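You operate a simulated robot arm through the tools that you are given. There is no shell and no other tool. Be economical: measure what you need, move in short steps, check, and stop when the job is done.

Carry out the task below with a simulated two-armed robot. There is one attempt and no reset: what you move stays moved.

Task
Take the magnifying glass and put it on the lower shelf of the mixing bench. Fetch the yellow sponge and set it on the settings chart. Take the black bearing block from the roller trolley and put it on the job card. Fetch the contactor marked "48 V" from the mixing bench under the taps and set it on the mixing bench beside the sink. Put the 6 A fuse carton from the green mat on the mixing bench under the taps and the 16 A fuse carton on the fourth shelf from the bottom of the parts rack. Put the thin loose bolt on the green tray. Put the relay that says "12 V" from the left end of the steel bench on top of the blue gauge and the relay that says "24 V" on the right end of the steel bench. Open the right wiring drawer, fetch the red tape roll and set it in the inside of the right wiring drawer, then shut the drawer. Lift the narrow lid open. Do these in any order. Set down upright: contactor, fuse carton.

Only the result counts: the job must be done as asked and must still hold three seconds after the hand-in. Knocking over, shifting, dropping, spilling or breaking anything else fails it. A push-on lid holds only when it is set on centred and level and pressed home; a screw cap is set on level and turned clockwise until tight.

Robot
Two 7-joint arms with three-finger grippers on one trunk, on a base that drives. Base frame: it is fixed to the floor where the robot stands at the start and does not move with it; the origin is under the middle of the robot, x ahead of it, y to its left, z up. Readings come in m, degrees, newtons and seconds.
The left shoulder is at the start at [0.042, 0.154, 1.007], the right one opposite. With the tool pointing down near the work surface each hand reaches from about 0.1 to 0.36 m from the robot's upright axis, wherever it stands, measured 20 degrees to its own side. Places, roughly: black bearing block (6x6x3 cm) [1.6, 0, 0.3]; blue gauge [-3.75, -2, 0.75]; contactor [0.5, -2.25, 1]; fourth shelf of the parts rack [-0.2, -2.5, 1.4]; fuse carton [-1.25, -2.25, 0.75]; green tray (17x9x3 cm) [-4.1, -2.2, 0.8]; inside of the right wiring drawer [-2.1, -2.3, 0.7]; job card [3.5, 2, 0.75]; lower shelf of the mixing bench [1, -2.4, 0.2]; magnifying glass (19x9x2 cm) [0.5, 0.1, 0.9]; mixing bench beside the sink [1.5, -2.3, 0.9]; mixing bench under the taps [0.7, -2.3, 0.9]; narrow lid [-1.4, 1.8, 1.1]; red tape roll (7x6x2 cm) [-3.6, -2.2, 0.8]; relay [-4, -1.5, 0.75]; right end of the steel bench [-3.9, -0.7, 0.8]; right wiring drawer [-2.1, -2.1, 0.7]; settings chart [0.5, -0.25, 0.75]; thin loose bolt [-4, -2, 0.75]; yellow sponge (10x7x4 cm) [0.4, 0, 0.9]. Payload 2.69 kg a hand.
Tool frame (each hand has its own): the origin (TCP) lies between the finger pads and is the grasp point; the fingertips stand 0.029 m ahead of it; z points along the fingers, y is the line along which they close. The gripper opens to 0.12 m. The gripper's body begins 0.078 m behind the TCP.
Orientation is told as [roll, pitch, yaw] about the base's x, y, z axes, in that order, counted from this pose: with the fingers straight down and closing along the base's y, the tool's x points along the base's -x, its y along +y and its z along -z.

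Tools
- The arms move only by the tool apply_moves. It takes "left_commands", "right_commands" or both (then of equal length, played together; a hand with none holds still); each is a list that holds one entry, the list of rows, each a list of 7 numbers: the shift along the base's x, y, z in m, then the turn, a rotation vector about the base's x, y, z in degrees, then the gripper command, from -1 (shut) to 1 (fully open), values between in proportion. In form: [[[tx, ty, tz, ax, ay, az, grip], ...]]. A call has 1 to 20 rows; each row shifts and turns the commanded pose from where the row before left it. Each row takes 0.2 s and may step no farther than 0.05 m and 8.6 degrees from the row before; otherwise, or with a gripper value out of range, the whole call is refused. Where a pose cannot be reached the arm comes as near as it can. A force on the tool above 40 N (or 10 N above the force at the start of the call, whichever is more), or a blocked arm, ends the call early, and 0.2 s more pass. The fingers move at their own pace and stop on an object; they squeeze with about 29 N. The grip force told is the motor's: it shows also when the fingers shut on nothing. Time passes only in rows, and 0.2 s behind the last, so rows that do not move let the fingers close. The reply holds the time, the measured pose of the TCP, the force on the tool along the base axes, the opening and the grip force, in the units named above and with some noise, with the torque about the TCP (base axes, N m) and any sound that the robot's microphone picked up, and new pictures: "show" is both (left out), scene, wrist or none (wrist: the cameras of the hands that moved).
- Cameras (640 x 400 px; columns grow to the right, rows downward): "scene" is now at [0.155, -0.0256, 1.1708]; the picture's right is [-0.15, -0.99, 0.00], its down [-0.41, 0.06, -0.91] and it looks along [0.90, -0.14, -0.42] (base axes); focal length 214 px, centre (320, 200). "left" rides on the left gripper at [0.063, 0, -0.104] in its tool frame; the picture's right is [-0.01, 1.00, 0.00], its down [-0.83, 0.00, -0.56] and it looks along [-0.56, 0.00, 0.83] (tool axes); focal length 275 px, centre (320, 200). "right" rides on the right gripper at [0.063, 0, -0.104] in its tool frame; the picture's right is [0.00, 1.00, 0.00], its down [-0.83, 0.00, -0.56] and it looks along [-0.56, 0.00, 0.83] (tool axes); focal length 275 px, centre (320, 200). There is no depth. A picture from a camera that has moved, and an enlarged one, comes with that camera's place and axes in the base frame and with its lens. The place of the scene camera against the robot may be out by one fixed shift of up to 0.018 m in any direction.
- lift_body(by): slides the trunk up (or, below 0, down) by that many m; the arms and the scene camera ride with it, the base frame stays. It gives what a move gives, with no picture.
- steer(legs): drives the robot by 1 to 6 legs, each [ahead, left, turn to the left] in m, m and degrees, along the robot's own axes; the way and the turn of a leg run together, so that a leg with both is an arc; at most 1.5 m and 180 degrees a leg. The arms and the cameras ride along, it lands a little off, and it stops where it bumps. It gives what a move gives, and a new picture of the scene camera.
- pan_tilt(pan, tilt): turns the head with the scene camera to pan (to the left, within 80 degrees either way) and tilt (down, from -29 to 69), counted from straight ahead of the robot. It gives what a move gives, and a new picture of the scene camera.
- zoom(camera, box): a new picture of the part [left, top, right, bottom] of that camera's present view, enlarged. The clock stands still meanwhile.
- finish_job(): hands the job in; it is judged then, once.

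Work in short steps. Places have to be worked out from the pictures, the camera data and where the tool is seen: move nearer, look again, correct. Check each grasp and each placing, and mend what went wrong. You have 556 turns and 360 pictures in all, those below and enlarged ones among them. Open the grippers and draw the arms clear of the work before you hand the job in, unless the task says otherwise; then end with one line.

The tools are called after "Call:" by a JSON object that holds its "fn" and its "kwargs". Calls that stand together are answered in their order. apply_moves: Moves the arms, as the interface text tells. Its arguments: {"type":"object","properties":{"left_commands":{"type":"array","items":{"type":"array","items":{"type":"array","items":{"type":"number"}}}},"right_commands":{"type":"array","items":{"type":"array","items":{"type":"array","items":{"type":"number"}}}},"show":{"type":"string","enum":["both","scene","wrist","none"]}},"required":[]} The other tools are called the same way: lift_body (by) slides the trunk up or down; steer (legs) drives the base; pan_tilt (pan, tilt) turns the head that bears the scene camera; zoom (camera, box) takes an enlarged picture of a part of a camera's view; finish_job () hands the job in.

At the start:

```text
t: 0.0
left_eef_pos: [0.3275, 0.1048, 1.1396]
left_tool_rot: [0.0, -0.1, 0.1]
left_contact_force: [0.3, 0.1, -0.2]
left_torque: [0.01, 0.0, -0.03]
left_gripper_width: 0.1201
left_gripper_force: 0.1
right_eef_pos: [0.2993, -0.168, 1.0834]
right_tool_rot: [0.0, 0.0, 0.0]
right_contact_force: [-0.3, -0.4, -0.4]
right_torque: [0.01, -0.02, 0.0]
right_gripper_width: 0.1197
right_gripper_force: 0.1
trunk travel left (down, up): [-0.375, 0.063]
robot x, y, heading: [-0.0019, 0.0037, -0.1]
head pan, tilt: [-8.7, 24.6]
```

scene: 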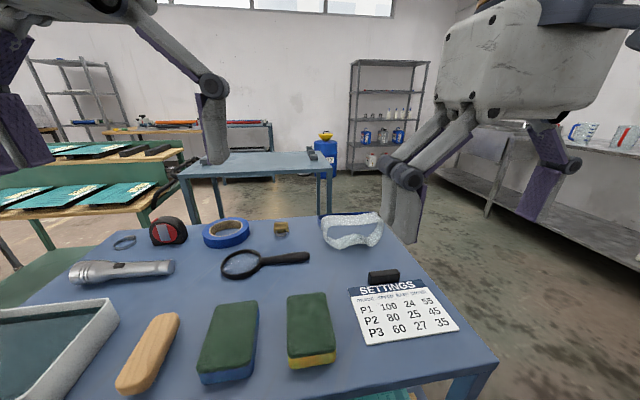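
right: 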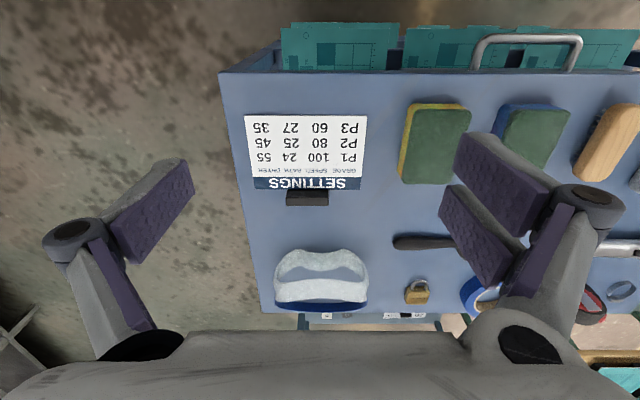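
left: 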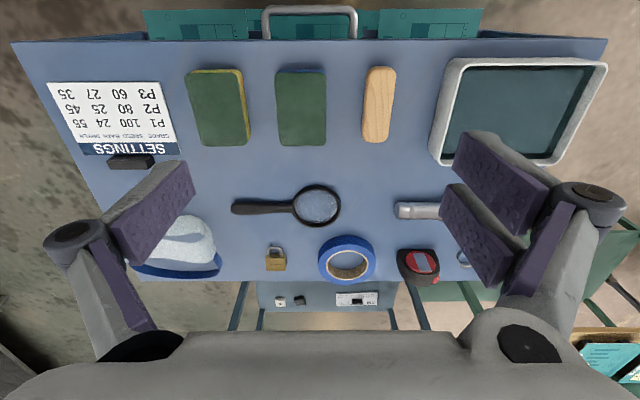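

First I look down at the near edge of the table and at the robot's front, to judge how near I can drive.

Call:
{"fn": "pan_tilt", "kwargs": {"pan": 0, "tilt": 65}}

```text
t: 1.1
left_eef_pos: [0.3283, 0.1035, 1.1392]
left_tool_rot: [0.0, 0.0, 0.1]
left_contact_force: [0.6, 0.3, 0.0]
left_torque: [-0.01, 0.0, 0.04]
left_gripper_width: 0.1203
left_gripper_force: 0.0
right_eef_pos: [0.3002, -0.1689, 1.0825]
right_tool_rot: [0.0, 0.0, 0.0]
right_contact_force: [1.0, -0.4, -0.1]
right_torque: [0.03, -0.03, -0.02]
right_gripper_width: 0.1203
right_gripper_force: 0.1
trunk travel left (down, up): [-0.375, 0.063]
robot x, y, heading: [-0.0037, 0.0029, 0.2]
head pan, tilt: [0.0, 65.0]
camera scene: at [0.1246, -0.0116, 1.1145], right [0.0, -1.0, 0.0], down [-0.91, 0.0, -0.42], along [0.42, 0.0, -0.91], focal length 214 px, centre (320, 200)
```

scene: 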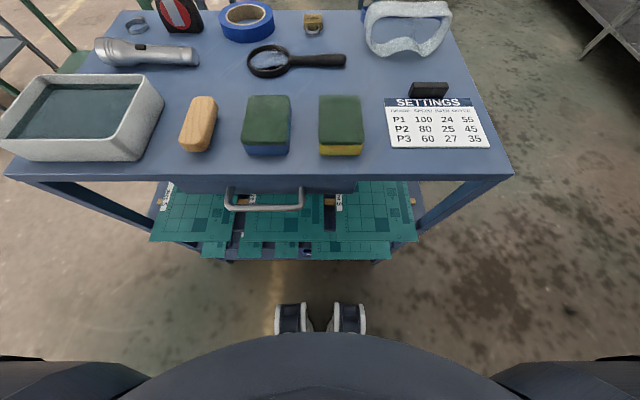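

The base front seems to be at about x=0.11, and the table's boards start near 0.25. I drive 0.08 ahead for better reach.

Call:
{"fn": "steer", "kwargs": {"legs": [[0.08, 0, 0]]}}

Call:
{"fn": "apply_moves", "kwargs": {"left_commands": [[[0, 0.04, 0, 0, 0, 0, 1], [0, 0.04, 0, 0, 0, 0, 1], [0, 0.04, 0, 0, 0, 0, 1], [0, 0.04, 0, 0, 0, 0, 1]]], "right_commands": [[[0, 0.04, -0.03, 0, 0, 0, 1], [0, 0.04, -0.03, 0, 0, 0, 1], [0, 0.03, -0.03, 0, 0, 0, 1], [0, 0.02, -0.03, 0, 0, 0, 1]]], "show": "both"}}

```text
t: 2.1
left_eef_pos: [0.4084, 0.1051, 1.1396]
left_tool_rot: [0.0, 0.0, 0.2]
left_contact_force: [0.3, 1.2, -1.0]
left_torque: [0.0, 0.07, 0.01]
left_gripper_width: 0.1201
left_gripper_force: 0.0
right_eef_pos: [0.3804, -0.1681, 1.0835]
right_tool_rot: [-0.1, 0.0, 0.0]
right_contact_force: [1.0, -0.2, 0.1]
right_torque: [-0.04, 0.02, -0.01]
right_gripper_width: 0.12
right_gripper_force: 0.1
trunk travel left (down, up): [-0.375, 0.063]
robot x, y, heading: [0.0758, 0.0028, 0.1]
head pan, tilt: [0.0, 65.0]
camera scene: at [0.2045, -0.0114, 1.1144], right [0.0, -1.0, 0.0], down [-0.91, 0.0, -0.42], along [0.42, 0.0, -0.91], focal length 214 px, centre (320, 200)
```

scene: 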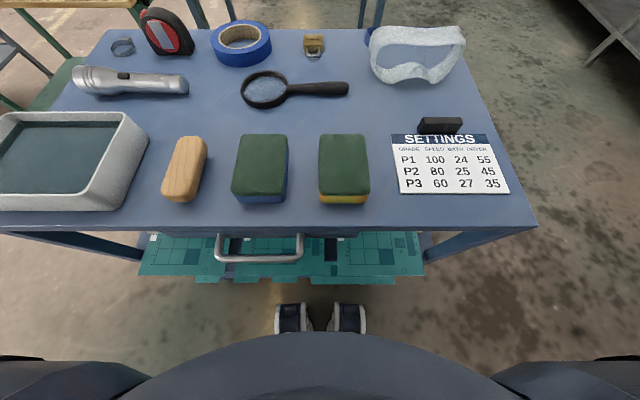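

```text
t: 2.8
left_eef_pos: [0.4084, 0.1831, 1.1323]
left_tool_rot: [0.0, -0.1, 0.2]
left_contact_force: [0.2, -0.9, 0.3]
left_torque: [0.02, -0.01, 0.01]
left_gripper_width: 0.1202
left_gripper_force: 0.1
left hand out of reach, approached as far as the arm can: row 2, 3
right_eef_pos: [0.3827, -0.0877, 1.0223]
right_tool_rot: [0.5, -0.3, -0.7]
right_contact_force: [0.8, -16.2, 6.8]
right_torque: [2.96, 0.2, 0.21]
right_gripper_width: 0.1199
right_gripper_force: 0.1
trunk travel left (down, up): [-0.375, 0.063]
robot x, y, heading: [0.0801, 0.0014, 0.4]
head pan, tilt: [0.0, 65.0]
stopped in row 3 (right hand): the force on the tool passed its limit at 50 N (the readings are from after the stop); the commanded pose is now the measured one
camera scene: at [0.2017, -0.0077, 1.113], right [0.06, -1.0, 0.0], down [-0.92, -0.06, -0.4], along [0.4, 0.02, -0.92], focal length 214 px, centre (320, 200)
camera right: at [0.3179, -0.0897, 1.1263], right [0.01, 1.0, 0.01], down [0.83, -0.01, 0.56], along [0.56, 0.0, -0.83], focal length 275 px, centre (320, 200)
camera left: at [0.3462, 0.1826, 1.2362], right [0.0, 1.0, 0.0], down [0.83, 0.0, 0.56], along [0.56, 0.0, -0.83], focal length 275 px, centre (320, 200)
```

scene: 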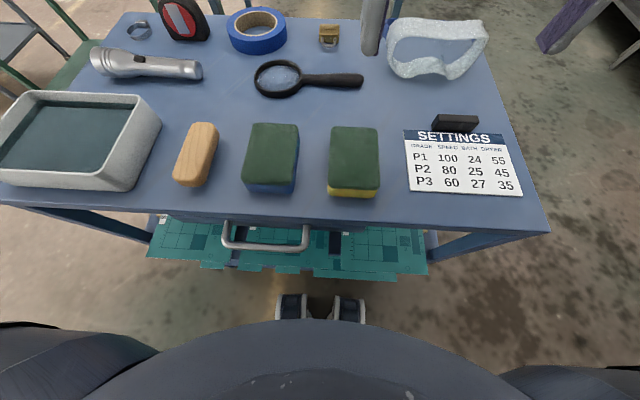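
right: 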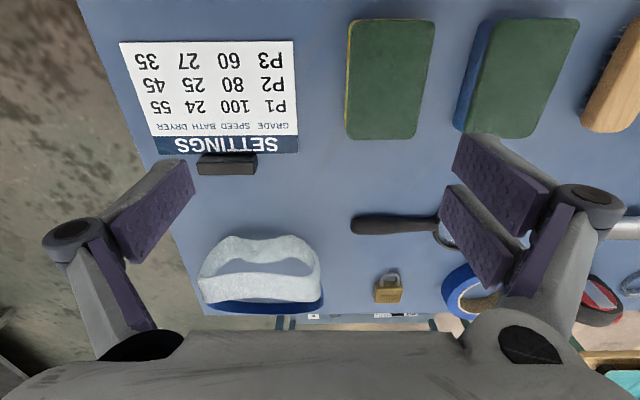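
left: 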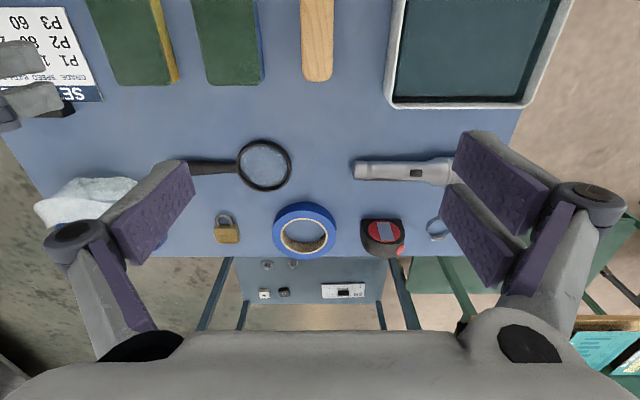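

The right hand bumped, most likely into the left arm. I back the right hand off a little and draw the left hand back and outward.

Call:
{"fn": "apply_moves", "kwargs": {"left_commands": [[[0, 0, 0, 0, 0, 0, 1], [-0.04, 0.02, 0, 0, 0, 0, 1], [-0.04, 0.03, 0, 0, 0, 0, 1], [-0.04, 0.03, 0, 0, 0, 0, 1], [-0.03, 0.03, 0, 0, 0, 0, 1], [0, 0.03, 0, 0, 0, 0, 1]]], "right_commands": [[[0, -0.03, 0, 0, 0, 0, 1], [0, 0, 0, 0, 0, 0, 1], [0, 0, 0, 0, 0, 0, 1], [0, 0, 0, 0, 0, 0, 1], [0, 0, 0, 0, 0, 0, 1], [0, 0, 0, 0, 0, 0, 1]]], "show": "none"}}

```text
t: 4.2
left_eef_pos: [0.274, 0.2491, 1.0509]
left_tool_rot: [0.0, -0.2, 0.3]
left_contact_force: [-0.6, 0.3, -0.7]
left_torque: [0.01, 0.03, 0.01]
left_gripper_width: 0.1199
left_gripper_force: 0.0
left hand out of reach, approached as far as the arm can: row 2, 3, 4, 5, 6
right_eef_pos: [0.3803, -0.1174, 1.0206]
right_tool_rot: [0.2, -0.1, -0.5]
right_contact_force: [-0.1, -0.6, -0.8]
right_torque: [0.01, -0.01, -0.01]
right_gripper_width: 0.1199
right_gripper_force: 0.0
trunk travel left (down, up): [-0.375, 0.063]
robot x, y, heading: [0.0801, -0.0004, 0.3]
head pan, tilt: [0.0, 65.0]
```

The arms are now apart. I move the right hand over the yellow sponge at about (0.363, -0.03) and stop high.

Call:
{"fn": "apply_moves", "kwargs": {"right_commands": [[[-0.005, 0.03, -0.02, 0, 0, 0.4, 1], [-0.006, 0.03, -0.02, 0, 0, 0, 1], [-0.006, 0.027, -0.03, 0, 0, 0, 1], [0, 0, 0, 0, 0, 0, 1]]], "show": "wrist"}}

```text
t: 5.2
left_eef_pos: [0.2737, 0.2491, 1.0521]
left_tool_rot: [-0.1, -0.1, 0.2]
left_contact_force: [-0.5, 0.5, 0.6]
left_torque: [-0.02, 0.0, 0.0]
left_gripper_width: 0.12
left_gripper_force: 0.1
right_eef_pos: [0.3658, -0.033, 0.9516]
right_tool_rot: [0.5, -0.3, -0.3]
right_contact_force: [0.5, -0.7, -0.1]
right_torque: [0.03, 0.0, -0.01]
right_gripper_width: 0.1199
right_gripper_force: 0.0
trunk travel left (down, up): [-0.375, 0.063]
robot x, y, heading: [0.0791, -0.0001, -0.2]
head pan, tilt: [0.0, 65.0]
camera right: at [0.301, -0.0342, 1.0547], right [0.0, 1.0, 0.01], down [0.83, -0.01, 0.56], along [0.56, 0.01, -0.83], focal length 275 px, centre (320, 200)
```

right: 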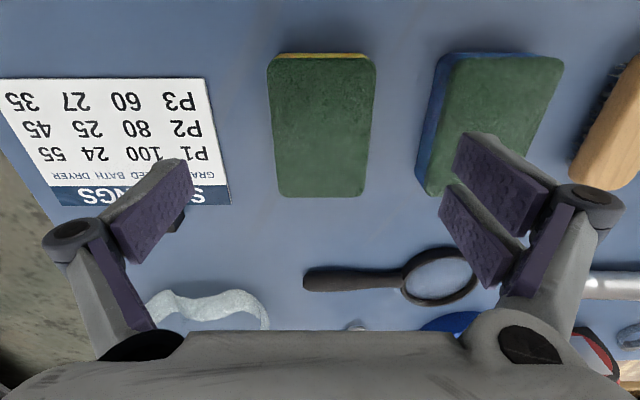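

The sponge is centred under the hand. I narrow the fingers to 9 cm so they clear the blue sponge, descend to z 0.875 and close.

Call:
{"fn": "apply_moves", "kwargs": {"right_commands": [[[0, 0, -0.01, 0, 0, 0, 0.5], [0, 0, -0.025, 0, 0, 0, 0.5], [0, 0, -0.025, 0, 0, 0, 0.5], [0, 0, -0.016, 0, 0, 0, 0.5], [0, 0, 0, 0, 0, 0, -1], [0, 0, 0, 0, 0, 0, -1]]], "show": "wrist"}}

```text
t: 6.6
left_eef_pos: [0.2737, 0.247, 1.0524]
left_tool_rot: [-0.1, -0.2, 0.2]
left_contact_force: [0.0, 0.0, 0.7]
left_torque: [-0.01, 0.01, 0.04]
left_gripper_width: 0.12
left_gripper_force: 0.0
right_eef_pos: [0.3641, -0.0331, 0.8769]
right_tool_rot: [0.3, -0.4, -0.2]
right_contact_force: [2.2, -14.2, 34.8]
right_torque: [-1.7, 0.01, 0.19]
right_gripper_width: 0.0636
right_gripper_force: 28.8
trunk travel left (down, up): [-0.375, 0.063]
robot x, y, heading: [0.079, -0.0003, 0.2]
head pan, tilt: [0.0, 65.0]
camera right: at [0.2999, -0.0349, 0.9795], right [0.0, 1.0, 0.01], down [0.83, 0.0, 0.56], along [0.56, 0.01, -0.83], focal length 275 px, centre (320, 200)
```

right: 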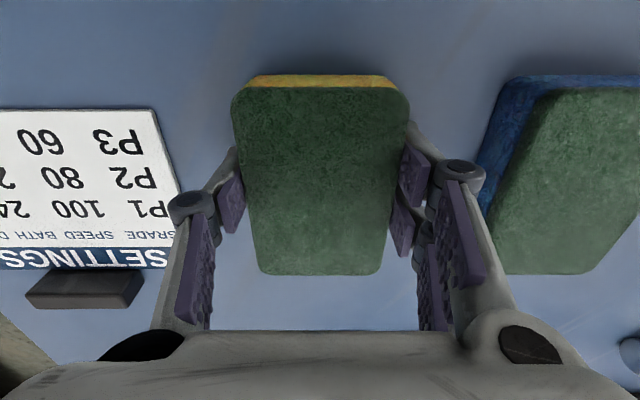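

The grip holds. The 35 N upward force suggests the tips touch the table, so its top is near 0.847. I lift the sponge and carry it over the chart.

Call:
{"fn": "apply_moves", "kwargs": {"right_commands": [[[0, 0, 0.03, 0, 0, 0, -1], [0, 0, 0.03, 0, 0, 0, -1], [0.005, -0.04, 0, 0, 0, 0, -1], [0.005, -0.04, 0, 0, 0, 0, -1], [0.005, -0.04, 0, 0, 0, 0, -1], [0, -0.02, 0, 0, 0, 0, -1], [0, 0, 0, 0, 0, 0, -1]]], "show": "both"}}

```text
t: 8.2
left_eef_pos: [0.276, 0.2483, 1.0523]
left_tool_rot: [-0.1, -0.1, 0.2]
left_contact_force: [0.5, 0.0, -0.1]
left_torque: [0.0, -0.03, 0.02]
left_gripper_width: 0.1202
left_gripper_force: 0.1
right_eef_pos: [0.3787, -0.1707, 0.9362]
right_tool_rot: [0.3, -0.2, -0.1]
right_contact_force: [0.5, -0.5, 0.7]
right_torque: [0.02, 0.0, 0.0]
right_gripper_width: 0.0632
right_gripper_force: 28.8
trunk travel left (down, up): [-0.375, 0.063]
robot x, y, heading: [0.0806, 0.0011, 0.2]
head pan, tilt: [0.0, 65.0]
camera scene: at [0.2037, -0.0112, 1.1145], right [0.0, -1.0, 0.0], down [-0.91, 0.0, -0.42], along [0.42, 0.0, -0.91], focal length 214 px, centre (320, 200)
camera right: at [0.315, -0.1726, 1.0392], right [0.0, 1.0, 0.01], down [0.83, 0.0, 0.56], along [0.56, 0.01, -0.83], focal length 275 px, centre (320, 200)
```

scene: 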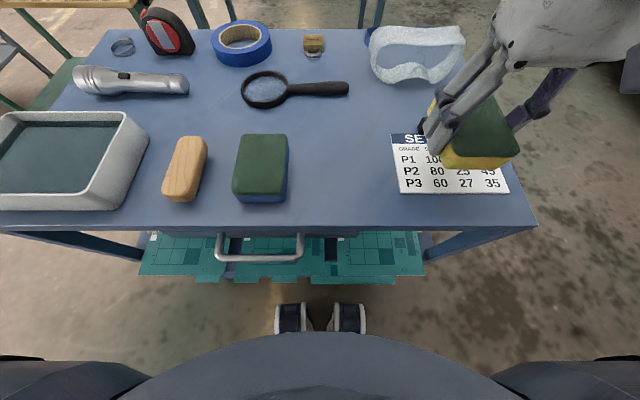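
right: 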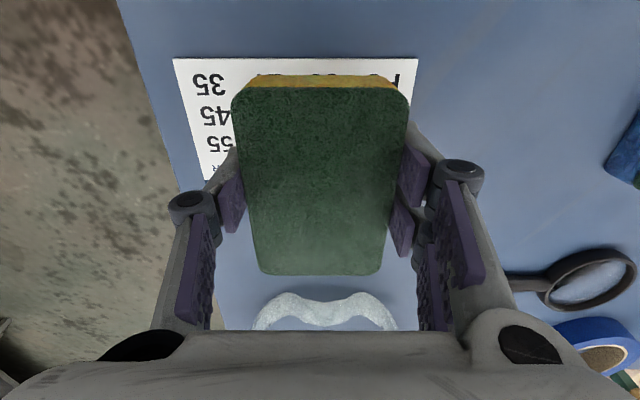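

The chart spans x 0.337–0.448 and y -0.265 to -0.111. I shift to (0.388, -0.188), lower and release.

Call:
{"fn": "apply_moves", "kwargs": {"right_commands": [[[0.009, -0.017, 0, 0, 0, 0, -1], [0, 0, -0.025, 0, 0, 0, -1], [0, 0, -0.02, 0, 0, 0, -1], [0, 0, -0.01, 0, 0, 0, -1], [0, 0, 0, 0, 0, 0, -1]]], "show": "none"}}

```text
t: 9.4
left_eef_pos: [0.275, 0.2489, 1.05]
left_tool_rot: [-0.2, -0.1, 0.2]
left_contact_force: [-0.2, 0.4, -0.1]
left_torque: [0.01, 0.01, -0.01]
left_gripper_width: 0.1201
left_gripper_force: 0.0
right_eef_pos: [0.3881, -0.1872, 0.8814]
right_tool_rot: [0.3, -0.3, -0.1]
right_contact_force: [0.6, 0.9, 0.4]
right_torque: [-0.02, -0.01, 0.04]
right_gripper_width: 0.0631
right_gripper_force: 29.2
trunk travel left (down, up): [-0.375, 0.063]
robot x, y, heading: [0.0794, 0.0014, 0.1]
head pan, tilt: [0.0, 65.0]
```

No contact yet, so I lower 4 mm more, release and rise.

Call:
{"fn": "apply_moves", "kwargs": {"right_commands": [[[0, 0, -0.004, 0, 0, 0, -1], [0, 0, 0, 0, 0, 0, 0.4], [0, 0, 0, 0, 0, 0, 0.4], [0, 0, 0.03, 0, 0, 0, 0.4], [0, 0, 0.04, 0, 0, 0, 0.4], [0, 0, 0.04, 0, 0, 0, 0.4]]], "show": "both"}}

```text
t: 10.8
left_eef_pos: [0.2745, 0.2489, 1.0523]
left_tool_rot: [-0.1, -0.1, 0.3]
left_contact_force: [0.2, -0.4, 0.1]
left_torque: [0.01, -0.01, 0.01]
left_gripper_width: 0.1199
left_gripper_force: 0.0
right_eef_pos: [0.3882, -0.19, 0.9869]
right_tool_rot: [0.4, -0.3, -0.2]
right_contact_force: [-0.3, 0.2, 0.1]
right_torque: [0.03, 0.01, -0.02]
right_gripper_width: 0.084
right_gripper_force: 0.2
trunk travel left (down, up): [-0.375, 0.063]
robot x, y, heading: [0.0775, 0.0024, 0.1]
head pan, tilt: [0.0, 65.0]
camera scene: at [0.2036, -0.0112, 1.1145], right [0.0, -1.0, 0.0], down [-0.91, 0.0, -0.42], along [0.42, 0.0, -0.91], focal length 214 px, centre (320, 200)
camera right: at [0.3245, -0.1917, 1.0894], right [0.0, 1.0, 0.01], down [0.83, 0.0, 0.56], along [0.56, 0.01, -0.83], focal length 275 px, centre (320, 200)
```

scene: 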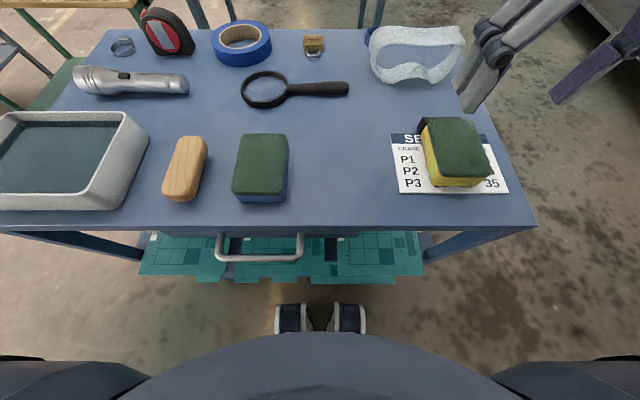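
right: 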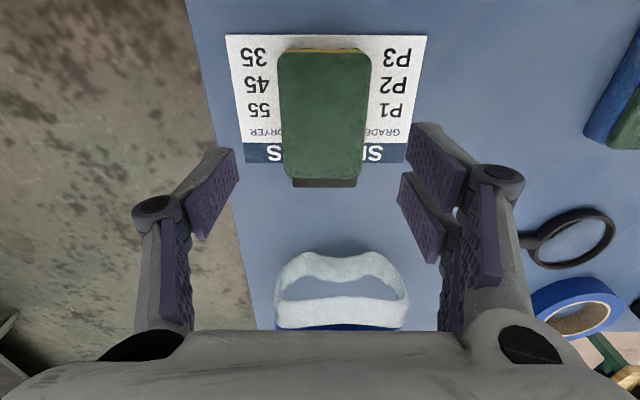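

The sponge is on the chart. The magnifier's handle, near (0.545, 0) and lying along y, is best reached from the table's far side, so I drive around the right end of the table and look at the gap.

Call:
{"fn": "steer", "kwargs": {"legs": [[-0.2, 0, 0], [0, -0.9, 0], [1.0, 0, 0]]}}

Call:
{"fn": "pan_tilt", "kwargs": {"pan": 60, "tilt": 30}}

```text
t: 24.1
left_eef_pos: [1.0772, -0.6693, 1.052]
left_tool_rot: [-0.1, -0.1, -0.7]
left_contact_force: [-0.2, -0.3, 0.3]
left_torque: [0.0, 0.01, 0.0]
left_gripper_width: 0.1197
left_gripper_force: 0.1
right_eef_pos: [1.185, -1.1108, 0.9859]
right_tool_rot: [0.2, -0.1, -0.9]
right_contact_force: [0.0, 0.4, -0.3]
right_torque: [-0.01, -0.01, 0.0]
right_gripper_width: 0.0843
right_gripper_force: 0.1
trunk travel left (down, up): [-0.375, 0.063]
robot x, y, heading: [0.877, -0.9174, -0.6]
head pan, tilt: [0.0, 65.0]
camera scene: at [1.0025, -0.9294, 1.1144], right [-0.01, -1.0, 0.0], down [-0.91, 0.01, -0.42], along [0.42, -0.01, -0.91], focal length 214 px, centre (320, 200)
```

scene: 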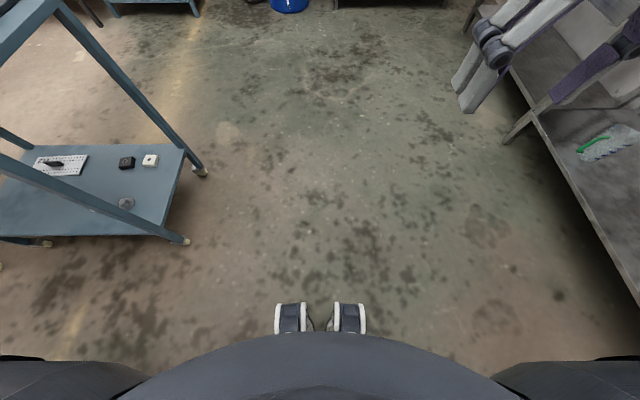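

```text
t: 25.4
left_eef_pos: [1.0765, -0.6704, 1.0514]
left_tool_rot: [0.0, -0.1, -0.6]
left_contact_force: [0.2, 0.5, 0.5]
left_torque: [0.01, 0.0, 0.01]
left_gripper_width: 0.1199
left_gripper_force: 0.0
right_eef_pos: [1.1831, -1.1114, 0.9848]
right_tool_rot: [0.2, -0.1, -0.9]
right_contact_force: [0.8, -0.4, 0.0]
right_torque: [0.02, 0.0, -0.07]
right_gripper_width: 0.0839
right_gripper_force: 0.2
trunk travel left (down, up): [-0.375, 0.063]
robot x, y, heading: [0.8826, -0.9137, -0.7]
head pan, tilt: [60.0, 30.0]
camera scene: at [0.9878, -0.851, 1.1621], right [0.86, -0.51, 0.0], down [-0.26, -0.43, -0.87], along [0.44, 0.74, -0.5], focal length 214 px, centre (320, 200)
```

scene: 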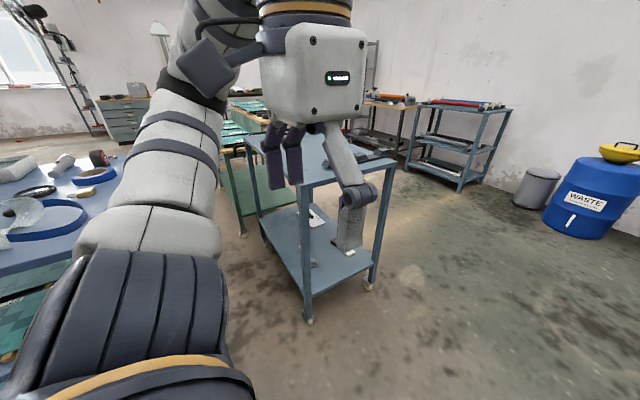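

The bearing block stands on the trolley's lower shelf and I'll take it later from the trolley's far side. Now I turn round here to face -x before sliding into the gap.

Call:
{"fn": "steer", "kwargs": {"legs": [[0, 0, 175]]}}

Call:
{"fn": "pan_tilt", "kwargs": {"pan": -50, "tilt": 45}}

```text
t: 33.0
left_eef_pos: [0.663, -1.1492, 1.0525]
left_tool_rot: [0.0, -0.1, 175.7]
left_contact_force: [-0.3, 0.2, -0.5]
left_torque: [-0.03, 0.01, 0.0]
left_gripper_width: 0.1199
left_gripper_force: 0.1
right_eef_pos: [0.5838, -0.703, 0.9861]
right_tool_rot: [0.3, -0.2, 175.3]
right_contact_force: [1.0, -1.0, 0.6]
right_torque: [0.03, 0.0, -0.03]
right_gripper_width: 0.084
right_gripper_force: 0.0
trunk travel left (down, up): [-0.375, 0.063]
robot x, y, heading: [0.8744, -0.9135, 175.7]
head pan, tilt: [60.0, 30.0]
camera scene: at [0.763, -0.9977, 1.1621], right [-0.83, 0.56, 0.0], down [0.28, 0.41, -0.87], along [-0.49, -0.71, -0.5], focal length 214 px, centre (320, 200)
```

scene: 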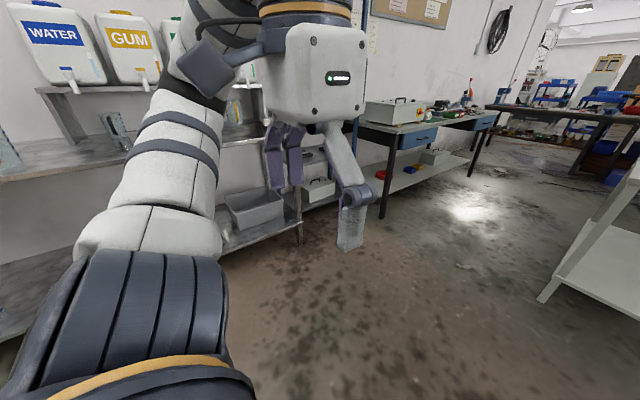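

```text
t: 34.9
left_eef_pos: [0.663, -1.1486, 1.0519]
left_tool_rot: [0.0, -0.1, 175.6]
left_contact_force: [-0.1, -0.3, 0.4]
left_torque: [-0.02, 0.05, -0.02]
left_gripper_width: 0.1199
left_gripper_force: 0.0
right_eef_pos: [0.584, -0.7023, 0.9855]
right_tool_rot: [0.3, -0.2, 175.4]
right_contact_force: [0.8, 0.4, 0.0]
right_torque: [-0.01, 0.03, 0.02]
right_gripper_width: 0.0839
right_gripper_force: 0.0
trunk travel left (down, up): [-0.375, 0.063]
robot x, y, heading: [0.8768, -0.9185, 175.5]
head pan, tilt: [-50.0, 45.0]
camera scene: at [0.7667, -0.857, 1.1395], right [0.81, 0.58, 0.0], down [0.41, -0.57, -0.71], along [-0.41, 0.57, -0.71], focal length 214 px, centre (320, 200)
```

scene: 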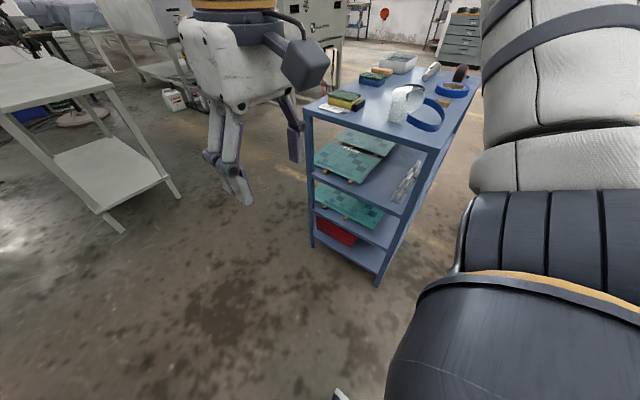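

The table's far edge is at about x=0.72. I straighten to heading 180 and slide into the gap to about y=-0.1.

Call:
{"fn": "steer", "kwargs": {"legs": [[0, 0, 4.5], [0, -0.8, 0]]}}

Call:
{"fn": "pan_tilt", "kwargs": {"pan": 0, "tilt": 60}}

```text
t: 39.4
left_eef_pos: [0.6837, -0.734, 1.0523]
left_tool_rot: [0.0, -0.2, -178.9]
left_contact_force: [0.7, -0.6, -0.4]
left_torque: [0.02, 0.0, 0.01]
left_gripper_width: 0.1201
left_gripper_force: 0.1
right_eef_pos: [0.5619, -0.2987, 0.9864]
right_tool_rot: [0.5, -0.1, -179.4]
right_contact_force: [-0.1, 0.0, 0.3]
right_torque: [0.0, 0.01, -0.02]
right_gripper_width: 0.0839
right_gripper_force: 0.1
trunk travel left (down, up): [-0.375, 0.063]
robot x, y, heading: [0.8823, -0.4816, -178.9]
head pan, tilt: [-50.0, 45.0]
stopped in leg 2: the robot was blocked; the commanded pose is now the measured one
camera scene: at [0.7585, -0.4344, 1.1396], right [0.75, 0.66, 0.0], down [0.46, -0.53, -0.71], along [-0.47, 0.53, -0.71], focal length 214 px, centre (320, 200)
```

scene: 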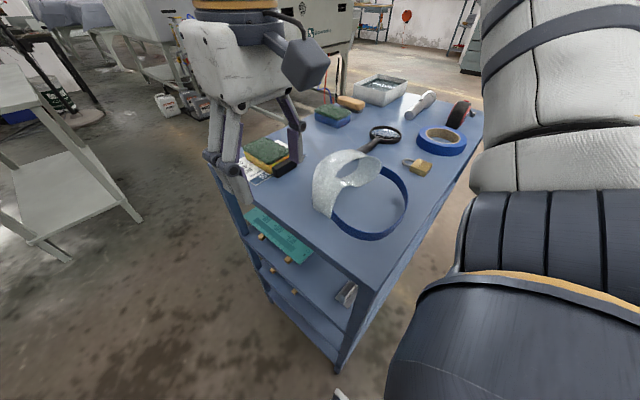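

```text
t: 40.5
left_eef_pos: [0.6838, -0.7331, 1.0513]
left_tool_rot: [-0.1, -0.2, -178.9]
left_contact_force: [0.5, -0.3, 0.3]
left_torque: [0.02, -0.01, 0.02]
left_gripper_width: 0.12
left_gripper_force: 0.0
right_eef_pos: [0.5625, -0.2959, 0.9861]
right_tool_rot: [0.4, -0.1, -179.3]
right_contact_force: [-0.1, 0.1, -0.3]
right_torque: [0.01, 0.02, -0.03]
right_gripper_width: 0.0839
right_gripper_force: 0.1
trunk travel left (down, up): [-0.375, 0.063]
robot x, y, heading: [0.8732, -0.476, -178.8]
head pan, tilt: [0.0, 60.0]
camera scene: at [0.7452, -0.4955, 1.12], right [-0.02, 1.0, 0.0], down [0.87, 0.02, -0.5], along [-0.5, -0.01, -0.87], focal length 214 px, centre (320, 200)
```

scene: 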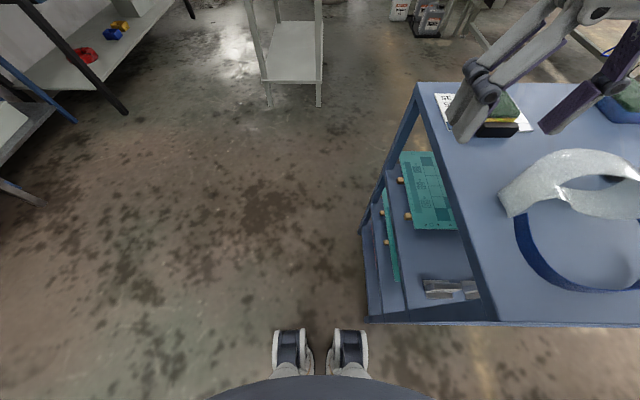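

The base got blocked near the table corner. I back off to about x=0.94 and slide again.

Call:
{"fn": "steer", "kwargs": {"legs": [[-0.065, 0.03, -1.2], [0, -0.4, 0]]}}

```text
t: 42.9
left_eef_pos: [0.7477, -0.6607, 1.0528]
left_tool_rot: [0.0, -0.3, -179.8]
left_contact_force: [0.6, -0.3, -0.2]
left_torque: [0.04, 0.02, 0.01]
left_gripper_width: 0.1204
left_gripper_force: 0.1
right_eef_pos: [0.6331, -0.2226, 0.9859]
right_tool_rot: [0.4, -0.2, 179.8]
right_contact_force: [0.0, 0.0, -0.3]
right_torque: [0.03, -0.01, 0.03]
right_gripper_width: 0.084
right_gripper_force: 0.1
trunk travel left (down, up): [-0.375, 0.063]
robot x, y, heading: [0.9456, -0.4097, -180.2]
head pan, tilt: [0.0, 60.0]
stopped in leg 2: the robot was blocked; the commanded pose is now the measured one
camera scene: at [0.8124, -0.4243, 1.1201], right [0.0, 1.0, 0.0], down [0.87, 0.0, -0.5], along [-0.5, 0.0, -0.87], focal length 214 px, centre (320, 200)
```

scene: 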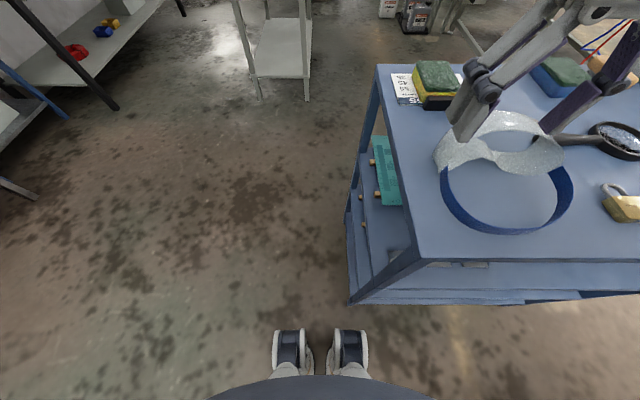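

The gap is too tight from this side, so I'll take the magnifier later from the near side. Since I'm close to the trolley, I go round to its far side (x≈2) for the bearing block first.

Call:
{"fn": "steer", "kwargs": {"legs": [[0, 0.55, 0], [-1.05, 0, 0], [0, -0.85, 0]]}}

```text
t: 59.2
left_eef_pos: [1.8305, -0.3582, 1.0518]
left_tool_rot: [0.0, -0.2, 179.6]
left_contact_force: [-0.3, 0.2, 0.3]
left_torque: [-0.01, -0.02, -0.01]
left_gripper_width: 0.1198
left_gripper_force: 0.2
right_eef_pos: [1.7201, 0.0818, 0.9857]
right_tool_rot: [0.3, -0.1, 179.2]
right_contact_force: [-0.5, 0.3, -0.9]
right_torque: [-0.04, -0.02, -0.04]
right_gripper_width: 0.0839
right_gripper_force: 0.1
trunk travel left (down, up): [-0.375, 0.063]
robot x, y, heading: [2.0283, -0.1145, 179.5]
head pan, tilt: [0.0, 60.0]
camera scene: at [1.8979, -0.1227, 1.12], right [0.01, 1.0, 0.0], down [0.87, -0.01, -0.5], along [-0.5, 0.0, -0.87], focal length 214 px, centre (320, 200)
```

scene: 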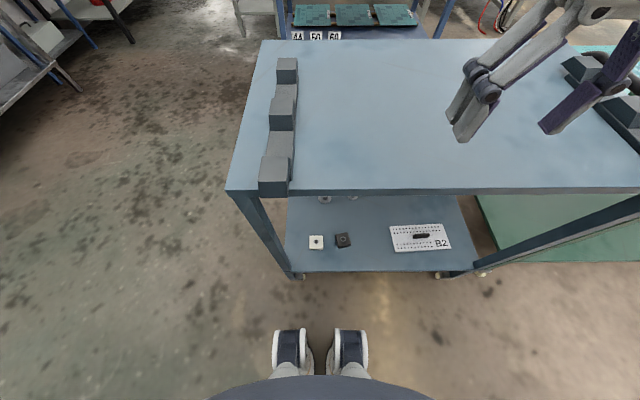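

The black block is near (1.61, -0.05, 0.33) under the top. I pull the right hand back clear of the trolley edge, then lower the trunk.

Call:
{"fn": "apply_moves", "kwargs": {"right_commands": [[[0.04, -0.03, 0, 0, 0, 0, 0.6], [0.04, -0.03, 0, 0, 0, 0, 0.6], [0.04, -0.03, 0, 0, 0, 0, 0.6], [0, -0.03, 0, 0, 0, 0, 0.6], [0, 0, 0, 0, 0, 0, 0.6]]], "show": "none"}}

Call:
{"fn": "lift_body", "kwargs": {"by": -0.37}}

Call:
{"fn": "pan_tilt", "kwargs": {"pan": -10, "tilt": 50}}

```text
t: 60.3
left_eef_pos: [1.8303, -0.3583, 1.053]
left_tool_rot: [0.0, -0.3, 179.5]
left_contact_force: [0.3, 0.2, 0.5]
left_torque: [-0.06, 0.0, -0.02]
left_gripper_width: 0.1199
left_gripper_force: 0.0
right_eef_pos: [1.8385, -0.0315, 0.986]
right_tool_rot: [0.5, 0.2, 178.6]
right_contact_force: [0.6, 0.3, -0.4]
right_torque: [-0.01, 0.03, -0.01]
right_gripper_width: 0.0962
right_gripper_force: 0.0
trunk travel left (down, up): [-0.375, 0.063]
robot x, y, heading: [2.0316, -0.1134, 179.4]
head pan, tilt: [0.0, 60.0]
stopped in row 5 (right hand): the force on the tool passed its limit at 61 N (the readings are from after the stop); the commanded pose is now the measured one
```

```text
t: 61.0
left_eef_pos: [1.821, -0.3571, 1.0164]
left_tool_rot: [0.0, 2.9, 179.5]
left_contact_force: [0.1, 0.5, 0.4]
left_torque: [-0.03, 0.01, -0.04]
left_gripper_width: 0.12
left_gripper_force: 0.0
right_eef_pos: [1.8322, -0.0296, 0.9569]
right_tool_rot: [0.4, 1.5, 177.7]
right_contact_force: [-0.1, -0.2, 0.2]
right_torque: [-0.05, 0.01, 0.0]
right_gripper_width: 0.0959
right_gripper_force: 0.1
trunk travel left (down, up): [-0.352, 0.086]
robot x, y, heading: [2.0295, -0.113, 179.7]
head pan, tilt: [0.0, 60.0]
stopped: the force on the tool passed its limit at 47 N (the readings are from after the stop); the commanded pose is now the measured one
```

```text
t: 61.8
left_eef_pos: [1.822, -0.3572, 1.0179]
left_tool_rot: [0.0, 2.7, 179.5]
left_contact_force: [0.5, -0.1, -0.1]
left_torque: [-0.01, -0.03, -0.03]
left_gripper_width: 0.1202
left_gripper_force: 0.1
right_eef_pos: [1.8311, -0.0305, 0.9608]
right_tool_rot: [0.9, 1.5, 177.4]
right_contact_force: [-1.1, 0.7, -0.1]
right_torque: [0.01, 0.02, 0.01]
right_gripper_width: 0.0959
right_gripper_force: 0.0
trunk travel left (down, up): [-0.352, 0.086]
robot x, y, heading: [2.0323, -0.1136, 179.7]
head pan, tilt: [-10.0, 50.0]
camera scene: at [1.8814, -0.1383, 1.0985], right [-0.21, 0.98, 0.0], down [0.8, 0.17, -0.58], along [-0.56, -0.12, -0.82], focal length 214 px, centre (320, 200)
```

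scene: 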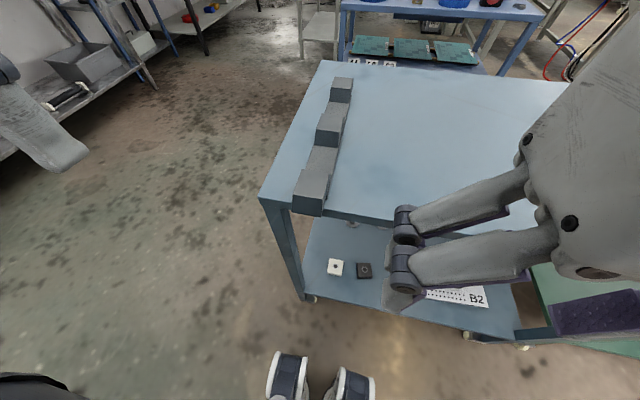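

The hand was probably too near the robot's own body. I back the base off and reach the hands out more, then lower the trunk.

Call:
{"fn": "steer", "kwargs": {"legs": [[-0.25, 0, 0]]}}

Call:
{"fn": "apply_moves", "kwargs": {"left_commands": [[[-0.03, 0, 0, 0, -1.3, 0, 1], [-0.03, 0, 0, 0, -1.3, 0, 1], [0, 0, 0, 0, 0, 0, 1]]], "right_commands": [[[-0.04, 0.02, 0, 0, 0, 1, 0.6], [-0.04, 0.03, 0, 0, -1.5, 1, 0.6], [-0.03, 0.03, 0, 0, 0, 0, 0.6]]], "show": "none"}}

Call:
{"fn": "lift_body", "kwargs": {"by": -0.35}}

```text
t: 63.6
left_eef_pos: [2.0706, -0.3618, 1.0174]
left_tool_rot: [0.0, 2.8, 179.6]
left_contact_force: [0.3, 0.1, 0.1]
left_torque: [0.02, 0.02, -0.03]
left_gripper_width: 0.1201
left_gripper_force: 0.1
right_eef_pos: [2.08, -0.0323, 0.9601]
right_tool_rot: [0.9, 1.6, 177.6]
right_contact_force: [0.6, -0.3, 0.5]
right_torque: [-0.01, 0.03, -0.03]
right_gripper_width: 0.0958
right_gripper_force: 0.2
trunk travel left (down, up): [-0.352, 0.086]
robot x, y, heading: [2.2797, -0.1146, 179.7]
head pan, tilt: [-10.0, 50.0]
camera scene: at [2.1298, -0.1406, 1.0996], right [-0.21, 0.98, 0.0], down [0.79, 0.17, -0.59], along [-0.57, -0.12, -0.81], focal length 214 px, centre (320, 200)
```

scene: 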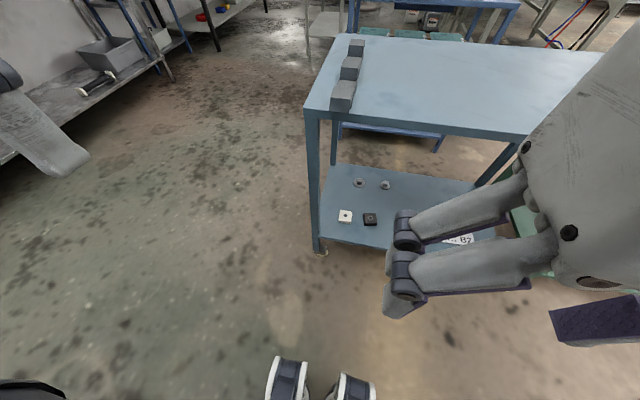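

```text
t: 64.4
left_eef_pos: [2.0096, -0.3589, 1.0191]
left_tool_rot: [0.1, 5.4, 179.6]
left_contact_force: [-0.6, 0.1, 1.5]
left_torque: [-0.02, 0.02, 0.01]
left_gripper_width: 0.1202
left_gripper_force: 0.1
right_eef_pos: [1.969, 0.0502, 0.9597]
right_tool_rot: [0.8, 3.0, 179.6]
right_contact_force: [-0.5, -0.5, 0.3]
right_torque: [-0.02, 0.03, 0.0]
right_gripper_width: 0.096
right_gripper_force: 0.2
trunk travel left (down, up): [-0.352, 0.086]
robot x, y, heading: [2.2746, -0.1161, 179.6]
head pan, tilt: [-10.0, 50.0]
```

```text
t: 67.8
left_eef_pos: [1.9339, -0.3597, 0.5968]
left_tool_rot: [0.0, 25.2, 179.5]
left_contact_force: [0.2, 0.4, -0.4]
left_torque: [0.03, 0.03, -0.03]
left_gripper_width: 0.12
left_gripper_force: 0.1
right_eef_pos: [1.9697, 0.0478, 0.6098]
right_tool_rot: [0.9, 3.0, 179.6]
right_contact_force: [0.0, -0.4, 0.5]
right_torque: [0.02, -0.02, -0.03]
right_gripper_width: 0.0959
right_gripper_force: 0.0
trunk travel left (down, up): [-0.002, 0.436]
robot x, y, heading: [2.2773, -0.1124, 179.5]
head pan, tilt: [-10.0, 50.0]
```

The trunk is down; the left hand was tilted on the way, so I raise it a bit. Then I take a look with the right wrist camera.

Call:
{"fn": "apply_moves", "kwargs": {"left_commands": [[[0.0, 0, 0.03, 0, -6, 0, 1], [0.0, 0, 0.03, 0, -6, 0, 1], [0.0, 0, 0.03, 0, -6, 0, 1], [0.0, 0, 0.03, 0, -6, 0, 1]]], "right_commands": [[[0, -0.02, -0.03, 0, 8, 0, 0.6], [0, -0.02, -0.03, 0, 8, 0, 0.6], [0, -0.02, -0.03, 0, 8, 0, 0.6], [0, -0.01, -0.03, 0, 8, 0, 0.6]]], "show": "both"}}

```text
t: 68.9
left_eef_pos: [1.9687, -0.293, 0.6479]
left_tool_rot: [-0.4, 49.3, 179.3]
left_contact_force: [0.0, -0.3, -0.2]
left_torque: [0.03, -0.01, 0.03]
left_gripper_width: 0.1197
left_gripper_force: 0.1
left hand out of reach, approached as far as the arm can: row 1, 2, 3, 4
right_eef_pos: [1.8893, -0.0463, 0.5582]
right_tool_rot: [10.9, -27.5, 163.0]
right_contact_force: [-0.1, 0.3, -0.6]
right_torque: [-0.04, 0.05, 0.03]
right_gripper_width: 0.096
right_gripper_force: 0.1
right hand out of reach, approached as far as the arm can: row 2, 3, 4
trunk travel left (down, up): [-0.002, 0.436]
robot x, y, heading: [2.2764, -0.1137, 179.5]
head pan, tilt: [-10.0, 50.0]
stopped in row 4 (right hand): the arm was blocked; the commanded pose is now the measured one
camera scene: at [2.0301, -0.152, 0.7313], right [-0.4, 0.92, 0.0], down [0.78, 0.34, -0.53], along [-0.49, -0.21, -0.85], focal length 214 px, centre (320, 200)
camera right: at [1.9938, -0.0589, 0.6187], right [-0.2, -0.97, 0.16], down [-0.43, 0.24, 0.87], along [-0.88, 0.1, -0.47], focal length 275 px, centre (320, 200)
camera left: at [1.9317, -0.2947, 0.7646], right [-0.01, -1.0, -0.01], down [-0.96, 0.01, -0.27], along [0.27, 0.01, -0.96], focal length 275 px, centre (320, 200)
```

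scene: 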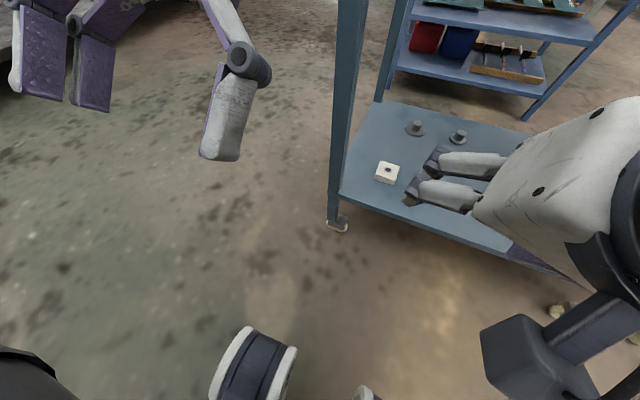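
right: 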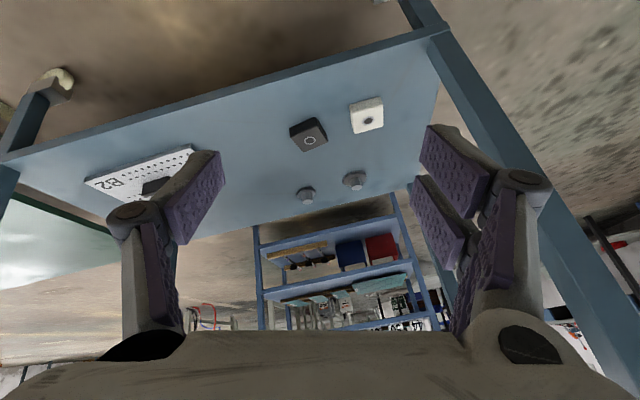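
left: 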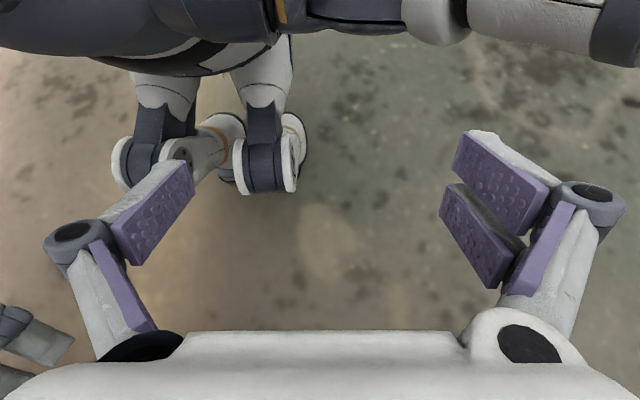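

Readings show that, at this heading, +y turns tilt the fingers forward, so I had turned the left hand the wrong way. The block is at about (1.60, -0.02), top z≈0.27. I shift the base so that both hands fit between the trolley legs, and swing the left hand to a forward tilt to use it for the grasp.

Call:
{"fn": "steer", "kwargs": {"legs": [[0, -0.2, 0]]}}

Call:
{"fn": "apply_moves", "kwargs": {"left_commands": [[[0, 0, 0, 0, 8, 0, 1], [0, 0, 0, 0, 8, 0, 1], [0, 0, 0, 0, 8, 0, 1], [0, 0, 0, 0, 8, 0, 1], [0, 0, 0, 0, 8, 0, 1], [0, 0, 0, 0, 8, 0, 1], [0, 0, 0, 0, 8, 0, 1], [0, 0, 0, 0, 8, 0, 1], [0, 0, 0, 0, 8, 0, 1], [0, 0, 0, 0, 8, 0, 1], [0, 0, 0, 0, 0, 0, 1]]], "show": "both"}}

```text
t: 71.0
left_eef_pos: [1.9695, -0.0928, 0.6479]
left_tool_rot: [-0.4, 49.3, 179.2]
left_contact_force: [0.3, 0.0, 0.6]
left_torque: [0.0, 0.03, 0.04]
left_gripper_width: 0.1201
left_gripper_force: 0.0
right_eef_pos: [1.8927, 0.1559, 0.5554]
right_tool_rot: [10.1, -27.6, 163.3]
right_contact_force: [0.3, 0.4, -0.4]
right_torque: [-0.04, -0.01, 0.01]
right_gripper_width: 0.0959
right_gripper_force: 0.1
trunk travel left (down, up): [-0.002, 0.436]
robot x, y, heading: [2.2807, 0.0822, 179.5]
head pan, tilt: [-10.0, 50.0]
camera scene: at [2.0287, 0.048, 0.7344], right [-0.39, 0.92, 0.0], down [0.76, 0.32, -0.57], along [-0.52, -0.22, -0.82], focal length 214 px, centre (320, 200)
```

scene: 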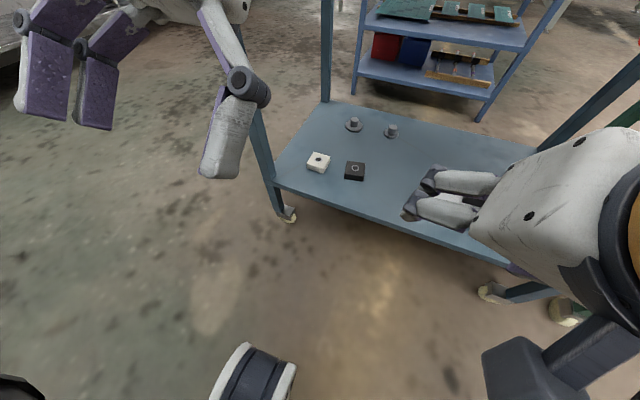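

```text
t: 73.5
left_eef_pos: [1.9653, -0.0905, 0.6572]
left_tool_rot: [0.5, -30.7, 179.4]
left_contact_force: [-0.3, 0.3, -0.2]
left_torque: [-0.04, -0.03, 0.04]
left_gripper_width: 0.12
left_gripper_force: 0.2
left hand out of reach, approached as far as the arm can: row 10
right_eef_pos: [1.8897, 0.1576, 0.5561]
right_tool_rot: [10.3, -27.4, 162.7]
right_contact_force: [0.4, -0.3, -0.6]
right_torque: [-0.01, 0.02, 0.0]
right_gripper_width: 0.0962
right_gripper_force: 0.0
trunk travel left (down, up): [-0.002, 0.436]
robot x, y, heading: [2.2782, 0.0866, 179.3]
head pan, tilt: [-10.0, 50.0]
camera scene: at [2.0248, 0.0487, 0.7386], right [-0.37, 0.93, 0.0], down [0.73, 0.29, -0.61], along [-0.57, -0.23, -0.79], focal length 214 px, centre (320, 200)
camera left: at [2.0746, -0.0917, 0.7158], right [-0.01, -1.0, 0.01], down [-0.43, 0.01, 0.9], along [-0.9, 0.01, -0.43], focal length 275 px, centre (320, 200)
```

scene: 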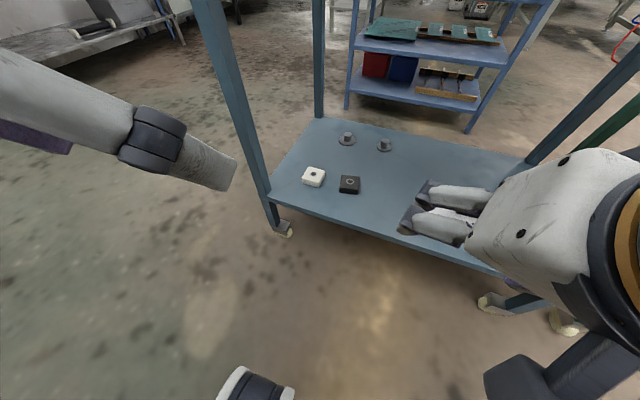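
left: 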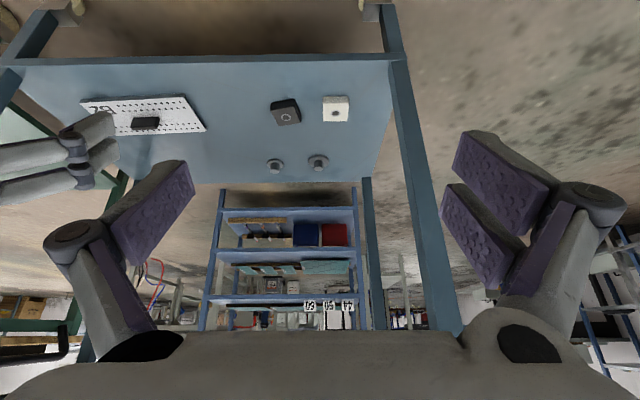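

I lower the left hand to z≈0.45 and pull the right hand slightly back and down, before driving both in under the trolley top.

Call:
{"fn": "apply_moves", "kwargs": {"left_commands": [[[-0.01, 0.015, -0.04, 0, 2, 0, 1], [-0.01, 0.015, -0.04, 0, 2, 0, 1], [-0.01, 0.015, -0.04, 0, 2, 0, 1], [-0.01, 0.015, -0.04, 0, 2, 0, 1], [0, 0, -0.04, 0, 2, 0, 1]]], "right_commands": [[[0.02, 0.03, -0.02, 0, 3, 4, 0], [0.02, 0.03, -0.02, 0, 3, 4, 0], [0.02, 0.03, -0.02, 0, 3, 4, 0], [0, 0, 0, 0, 0, 4, 0], [0, 0, 0, 0, 0, 0, 0]]], "show": "both"}}

```text
t: 74.7
left_eef_pos: [1.8572, 0.0266, 0.545]
left_tool_rot: [-0.4, -40.5, -178.1]
left_contact_force: [0.8, -0.1, 0.6]
left_torque: [-0.01, 0.02, -0.02]
left_gripper_width: 0.1198
left_gripper_force: 0.1
left hand out of reach, approached as far as the arm can: row 1, 2, 3, 4, 5
right_eef_pos: [1.8437, 0.1669, 0.5666]
right_tool_rot: [12.1, -36.3, 178.5]
right_contact_force: [-0.2, 0.2, -0.8]
right_torque: [0.02, 0.02, 0.0]
right_gripper_width: 0.0601
right_gripper_force: 0.0
right hand out of reach, approached as far as the arm can: row 1, 2, 3, 4
trunk travel left (down, up): [-0.002, 0.436]
robot x, y, heading: [2.2802, 0.0866, 179.4]
head pan, tilt: [-10.0, 50.0]
camera scene: at [2.0416, 0.1279, 0.7373], right [0.7, 0.72, 0.0], down [0.57, -0.56, -0.6], along [-0.43, 0.42, -0.8], focal length 214 px, centre (320, 200)
camera right: at [1.9553, 0.1856, 0.6102], right [0.1, -0.98, 0.17], down [-0.34, 0.12, 0.93], along [-0.93, -0.15, -0.33], focal length 275 px, centre (320, 200)
camera left: at [1.9745, 0.0287, 0.5832], right [0.03, -1.0, 0.0], down [-0.27, -0.01, 0.96], along [-0.96, -0.02, -0.27], focal length 275 px, centre (320, 200)
```

scene: 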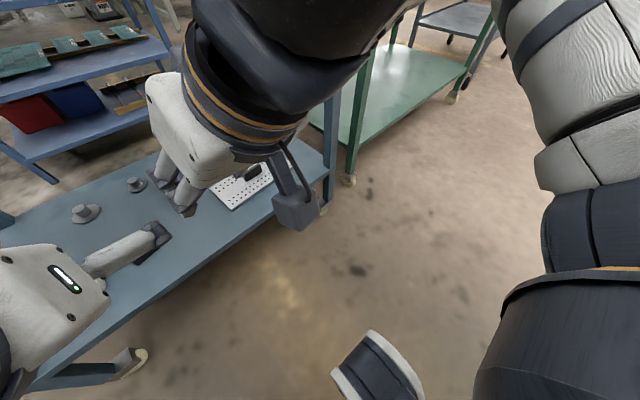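
right: 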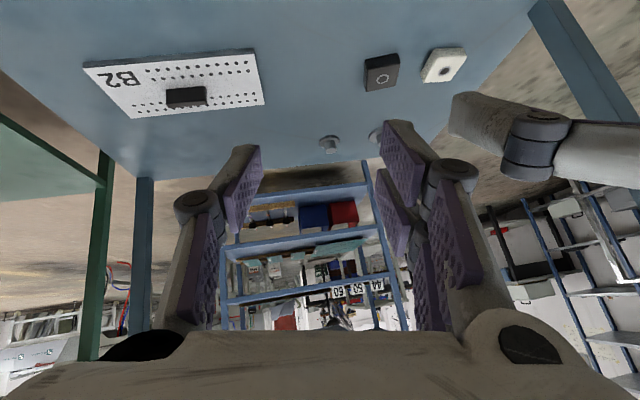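
left: 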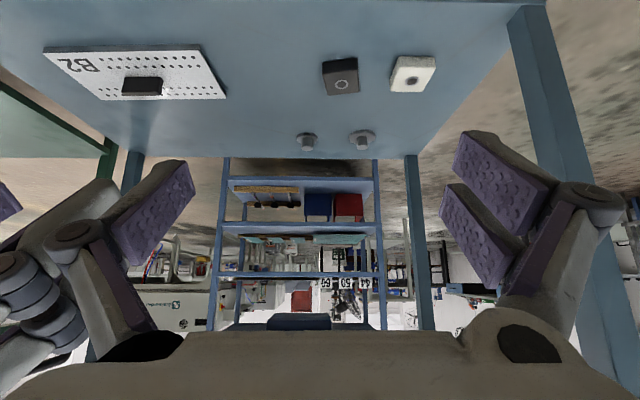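

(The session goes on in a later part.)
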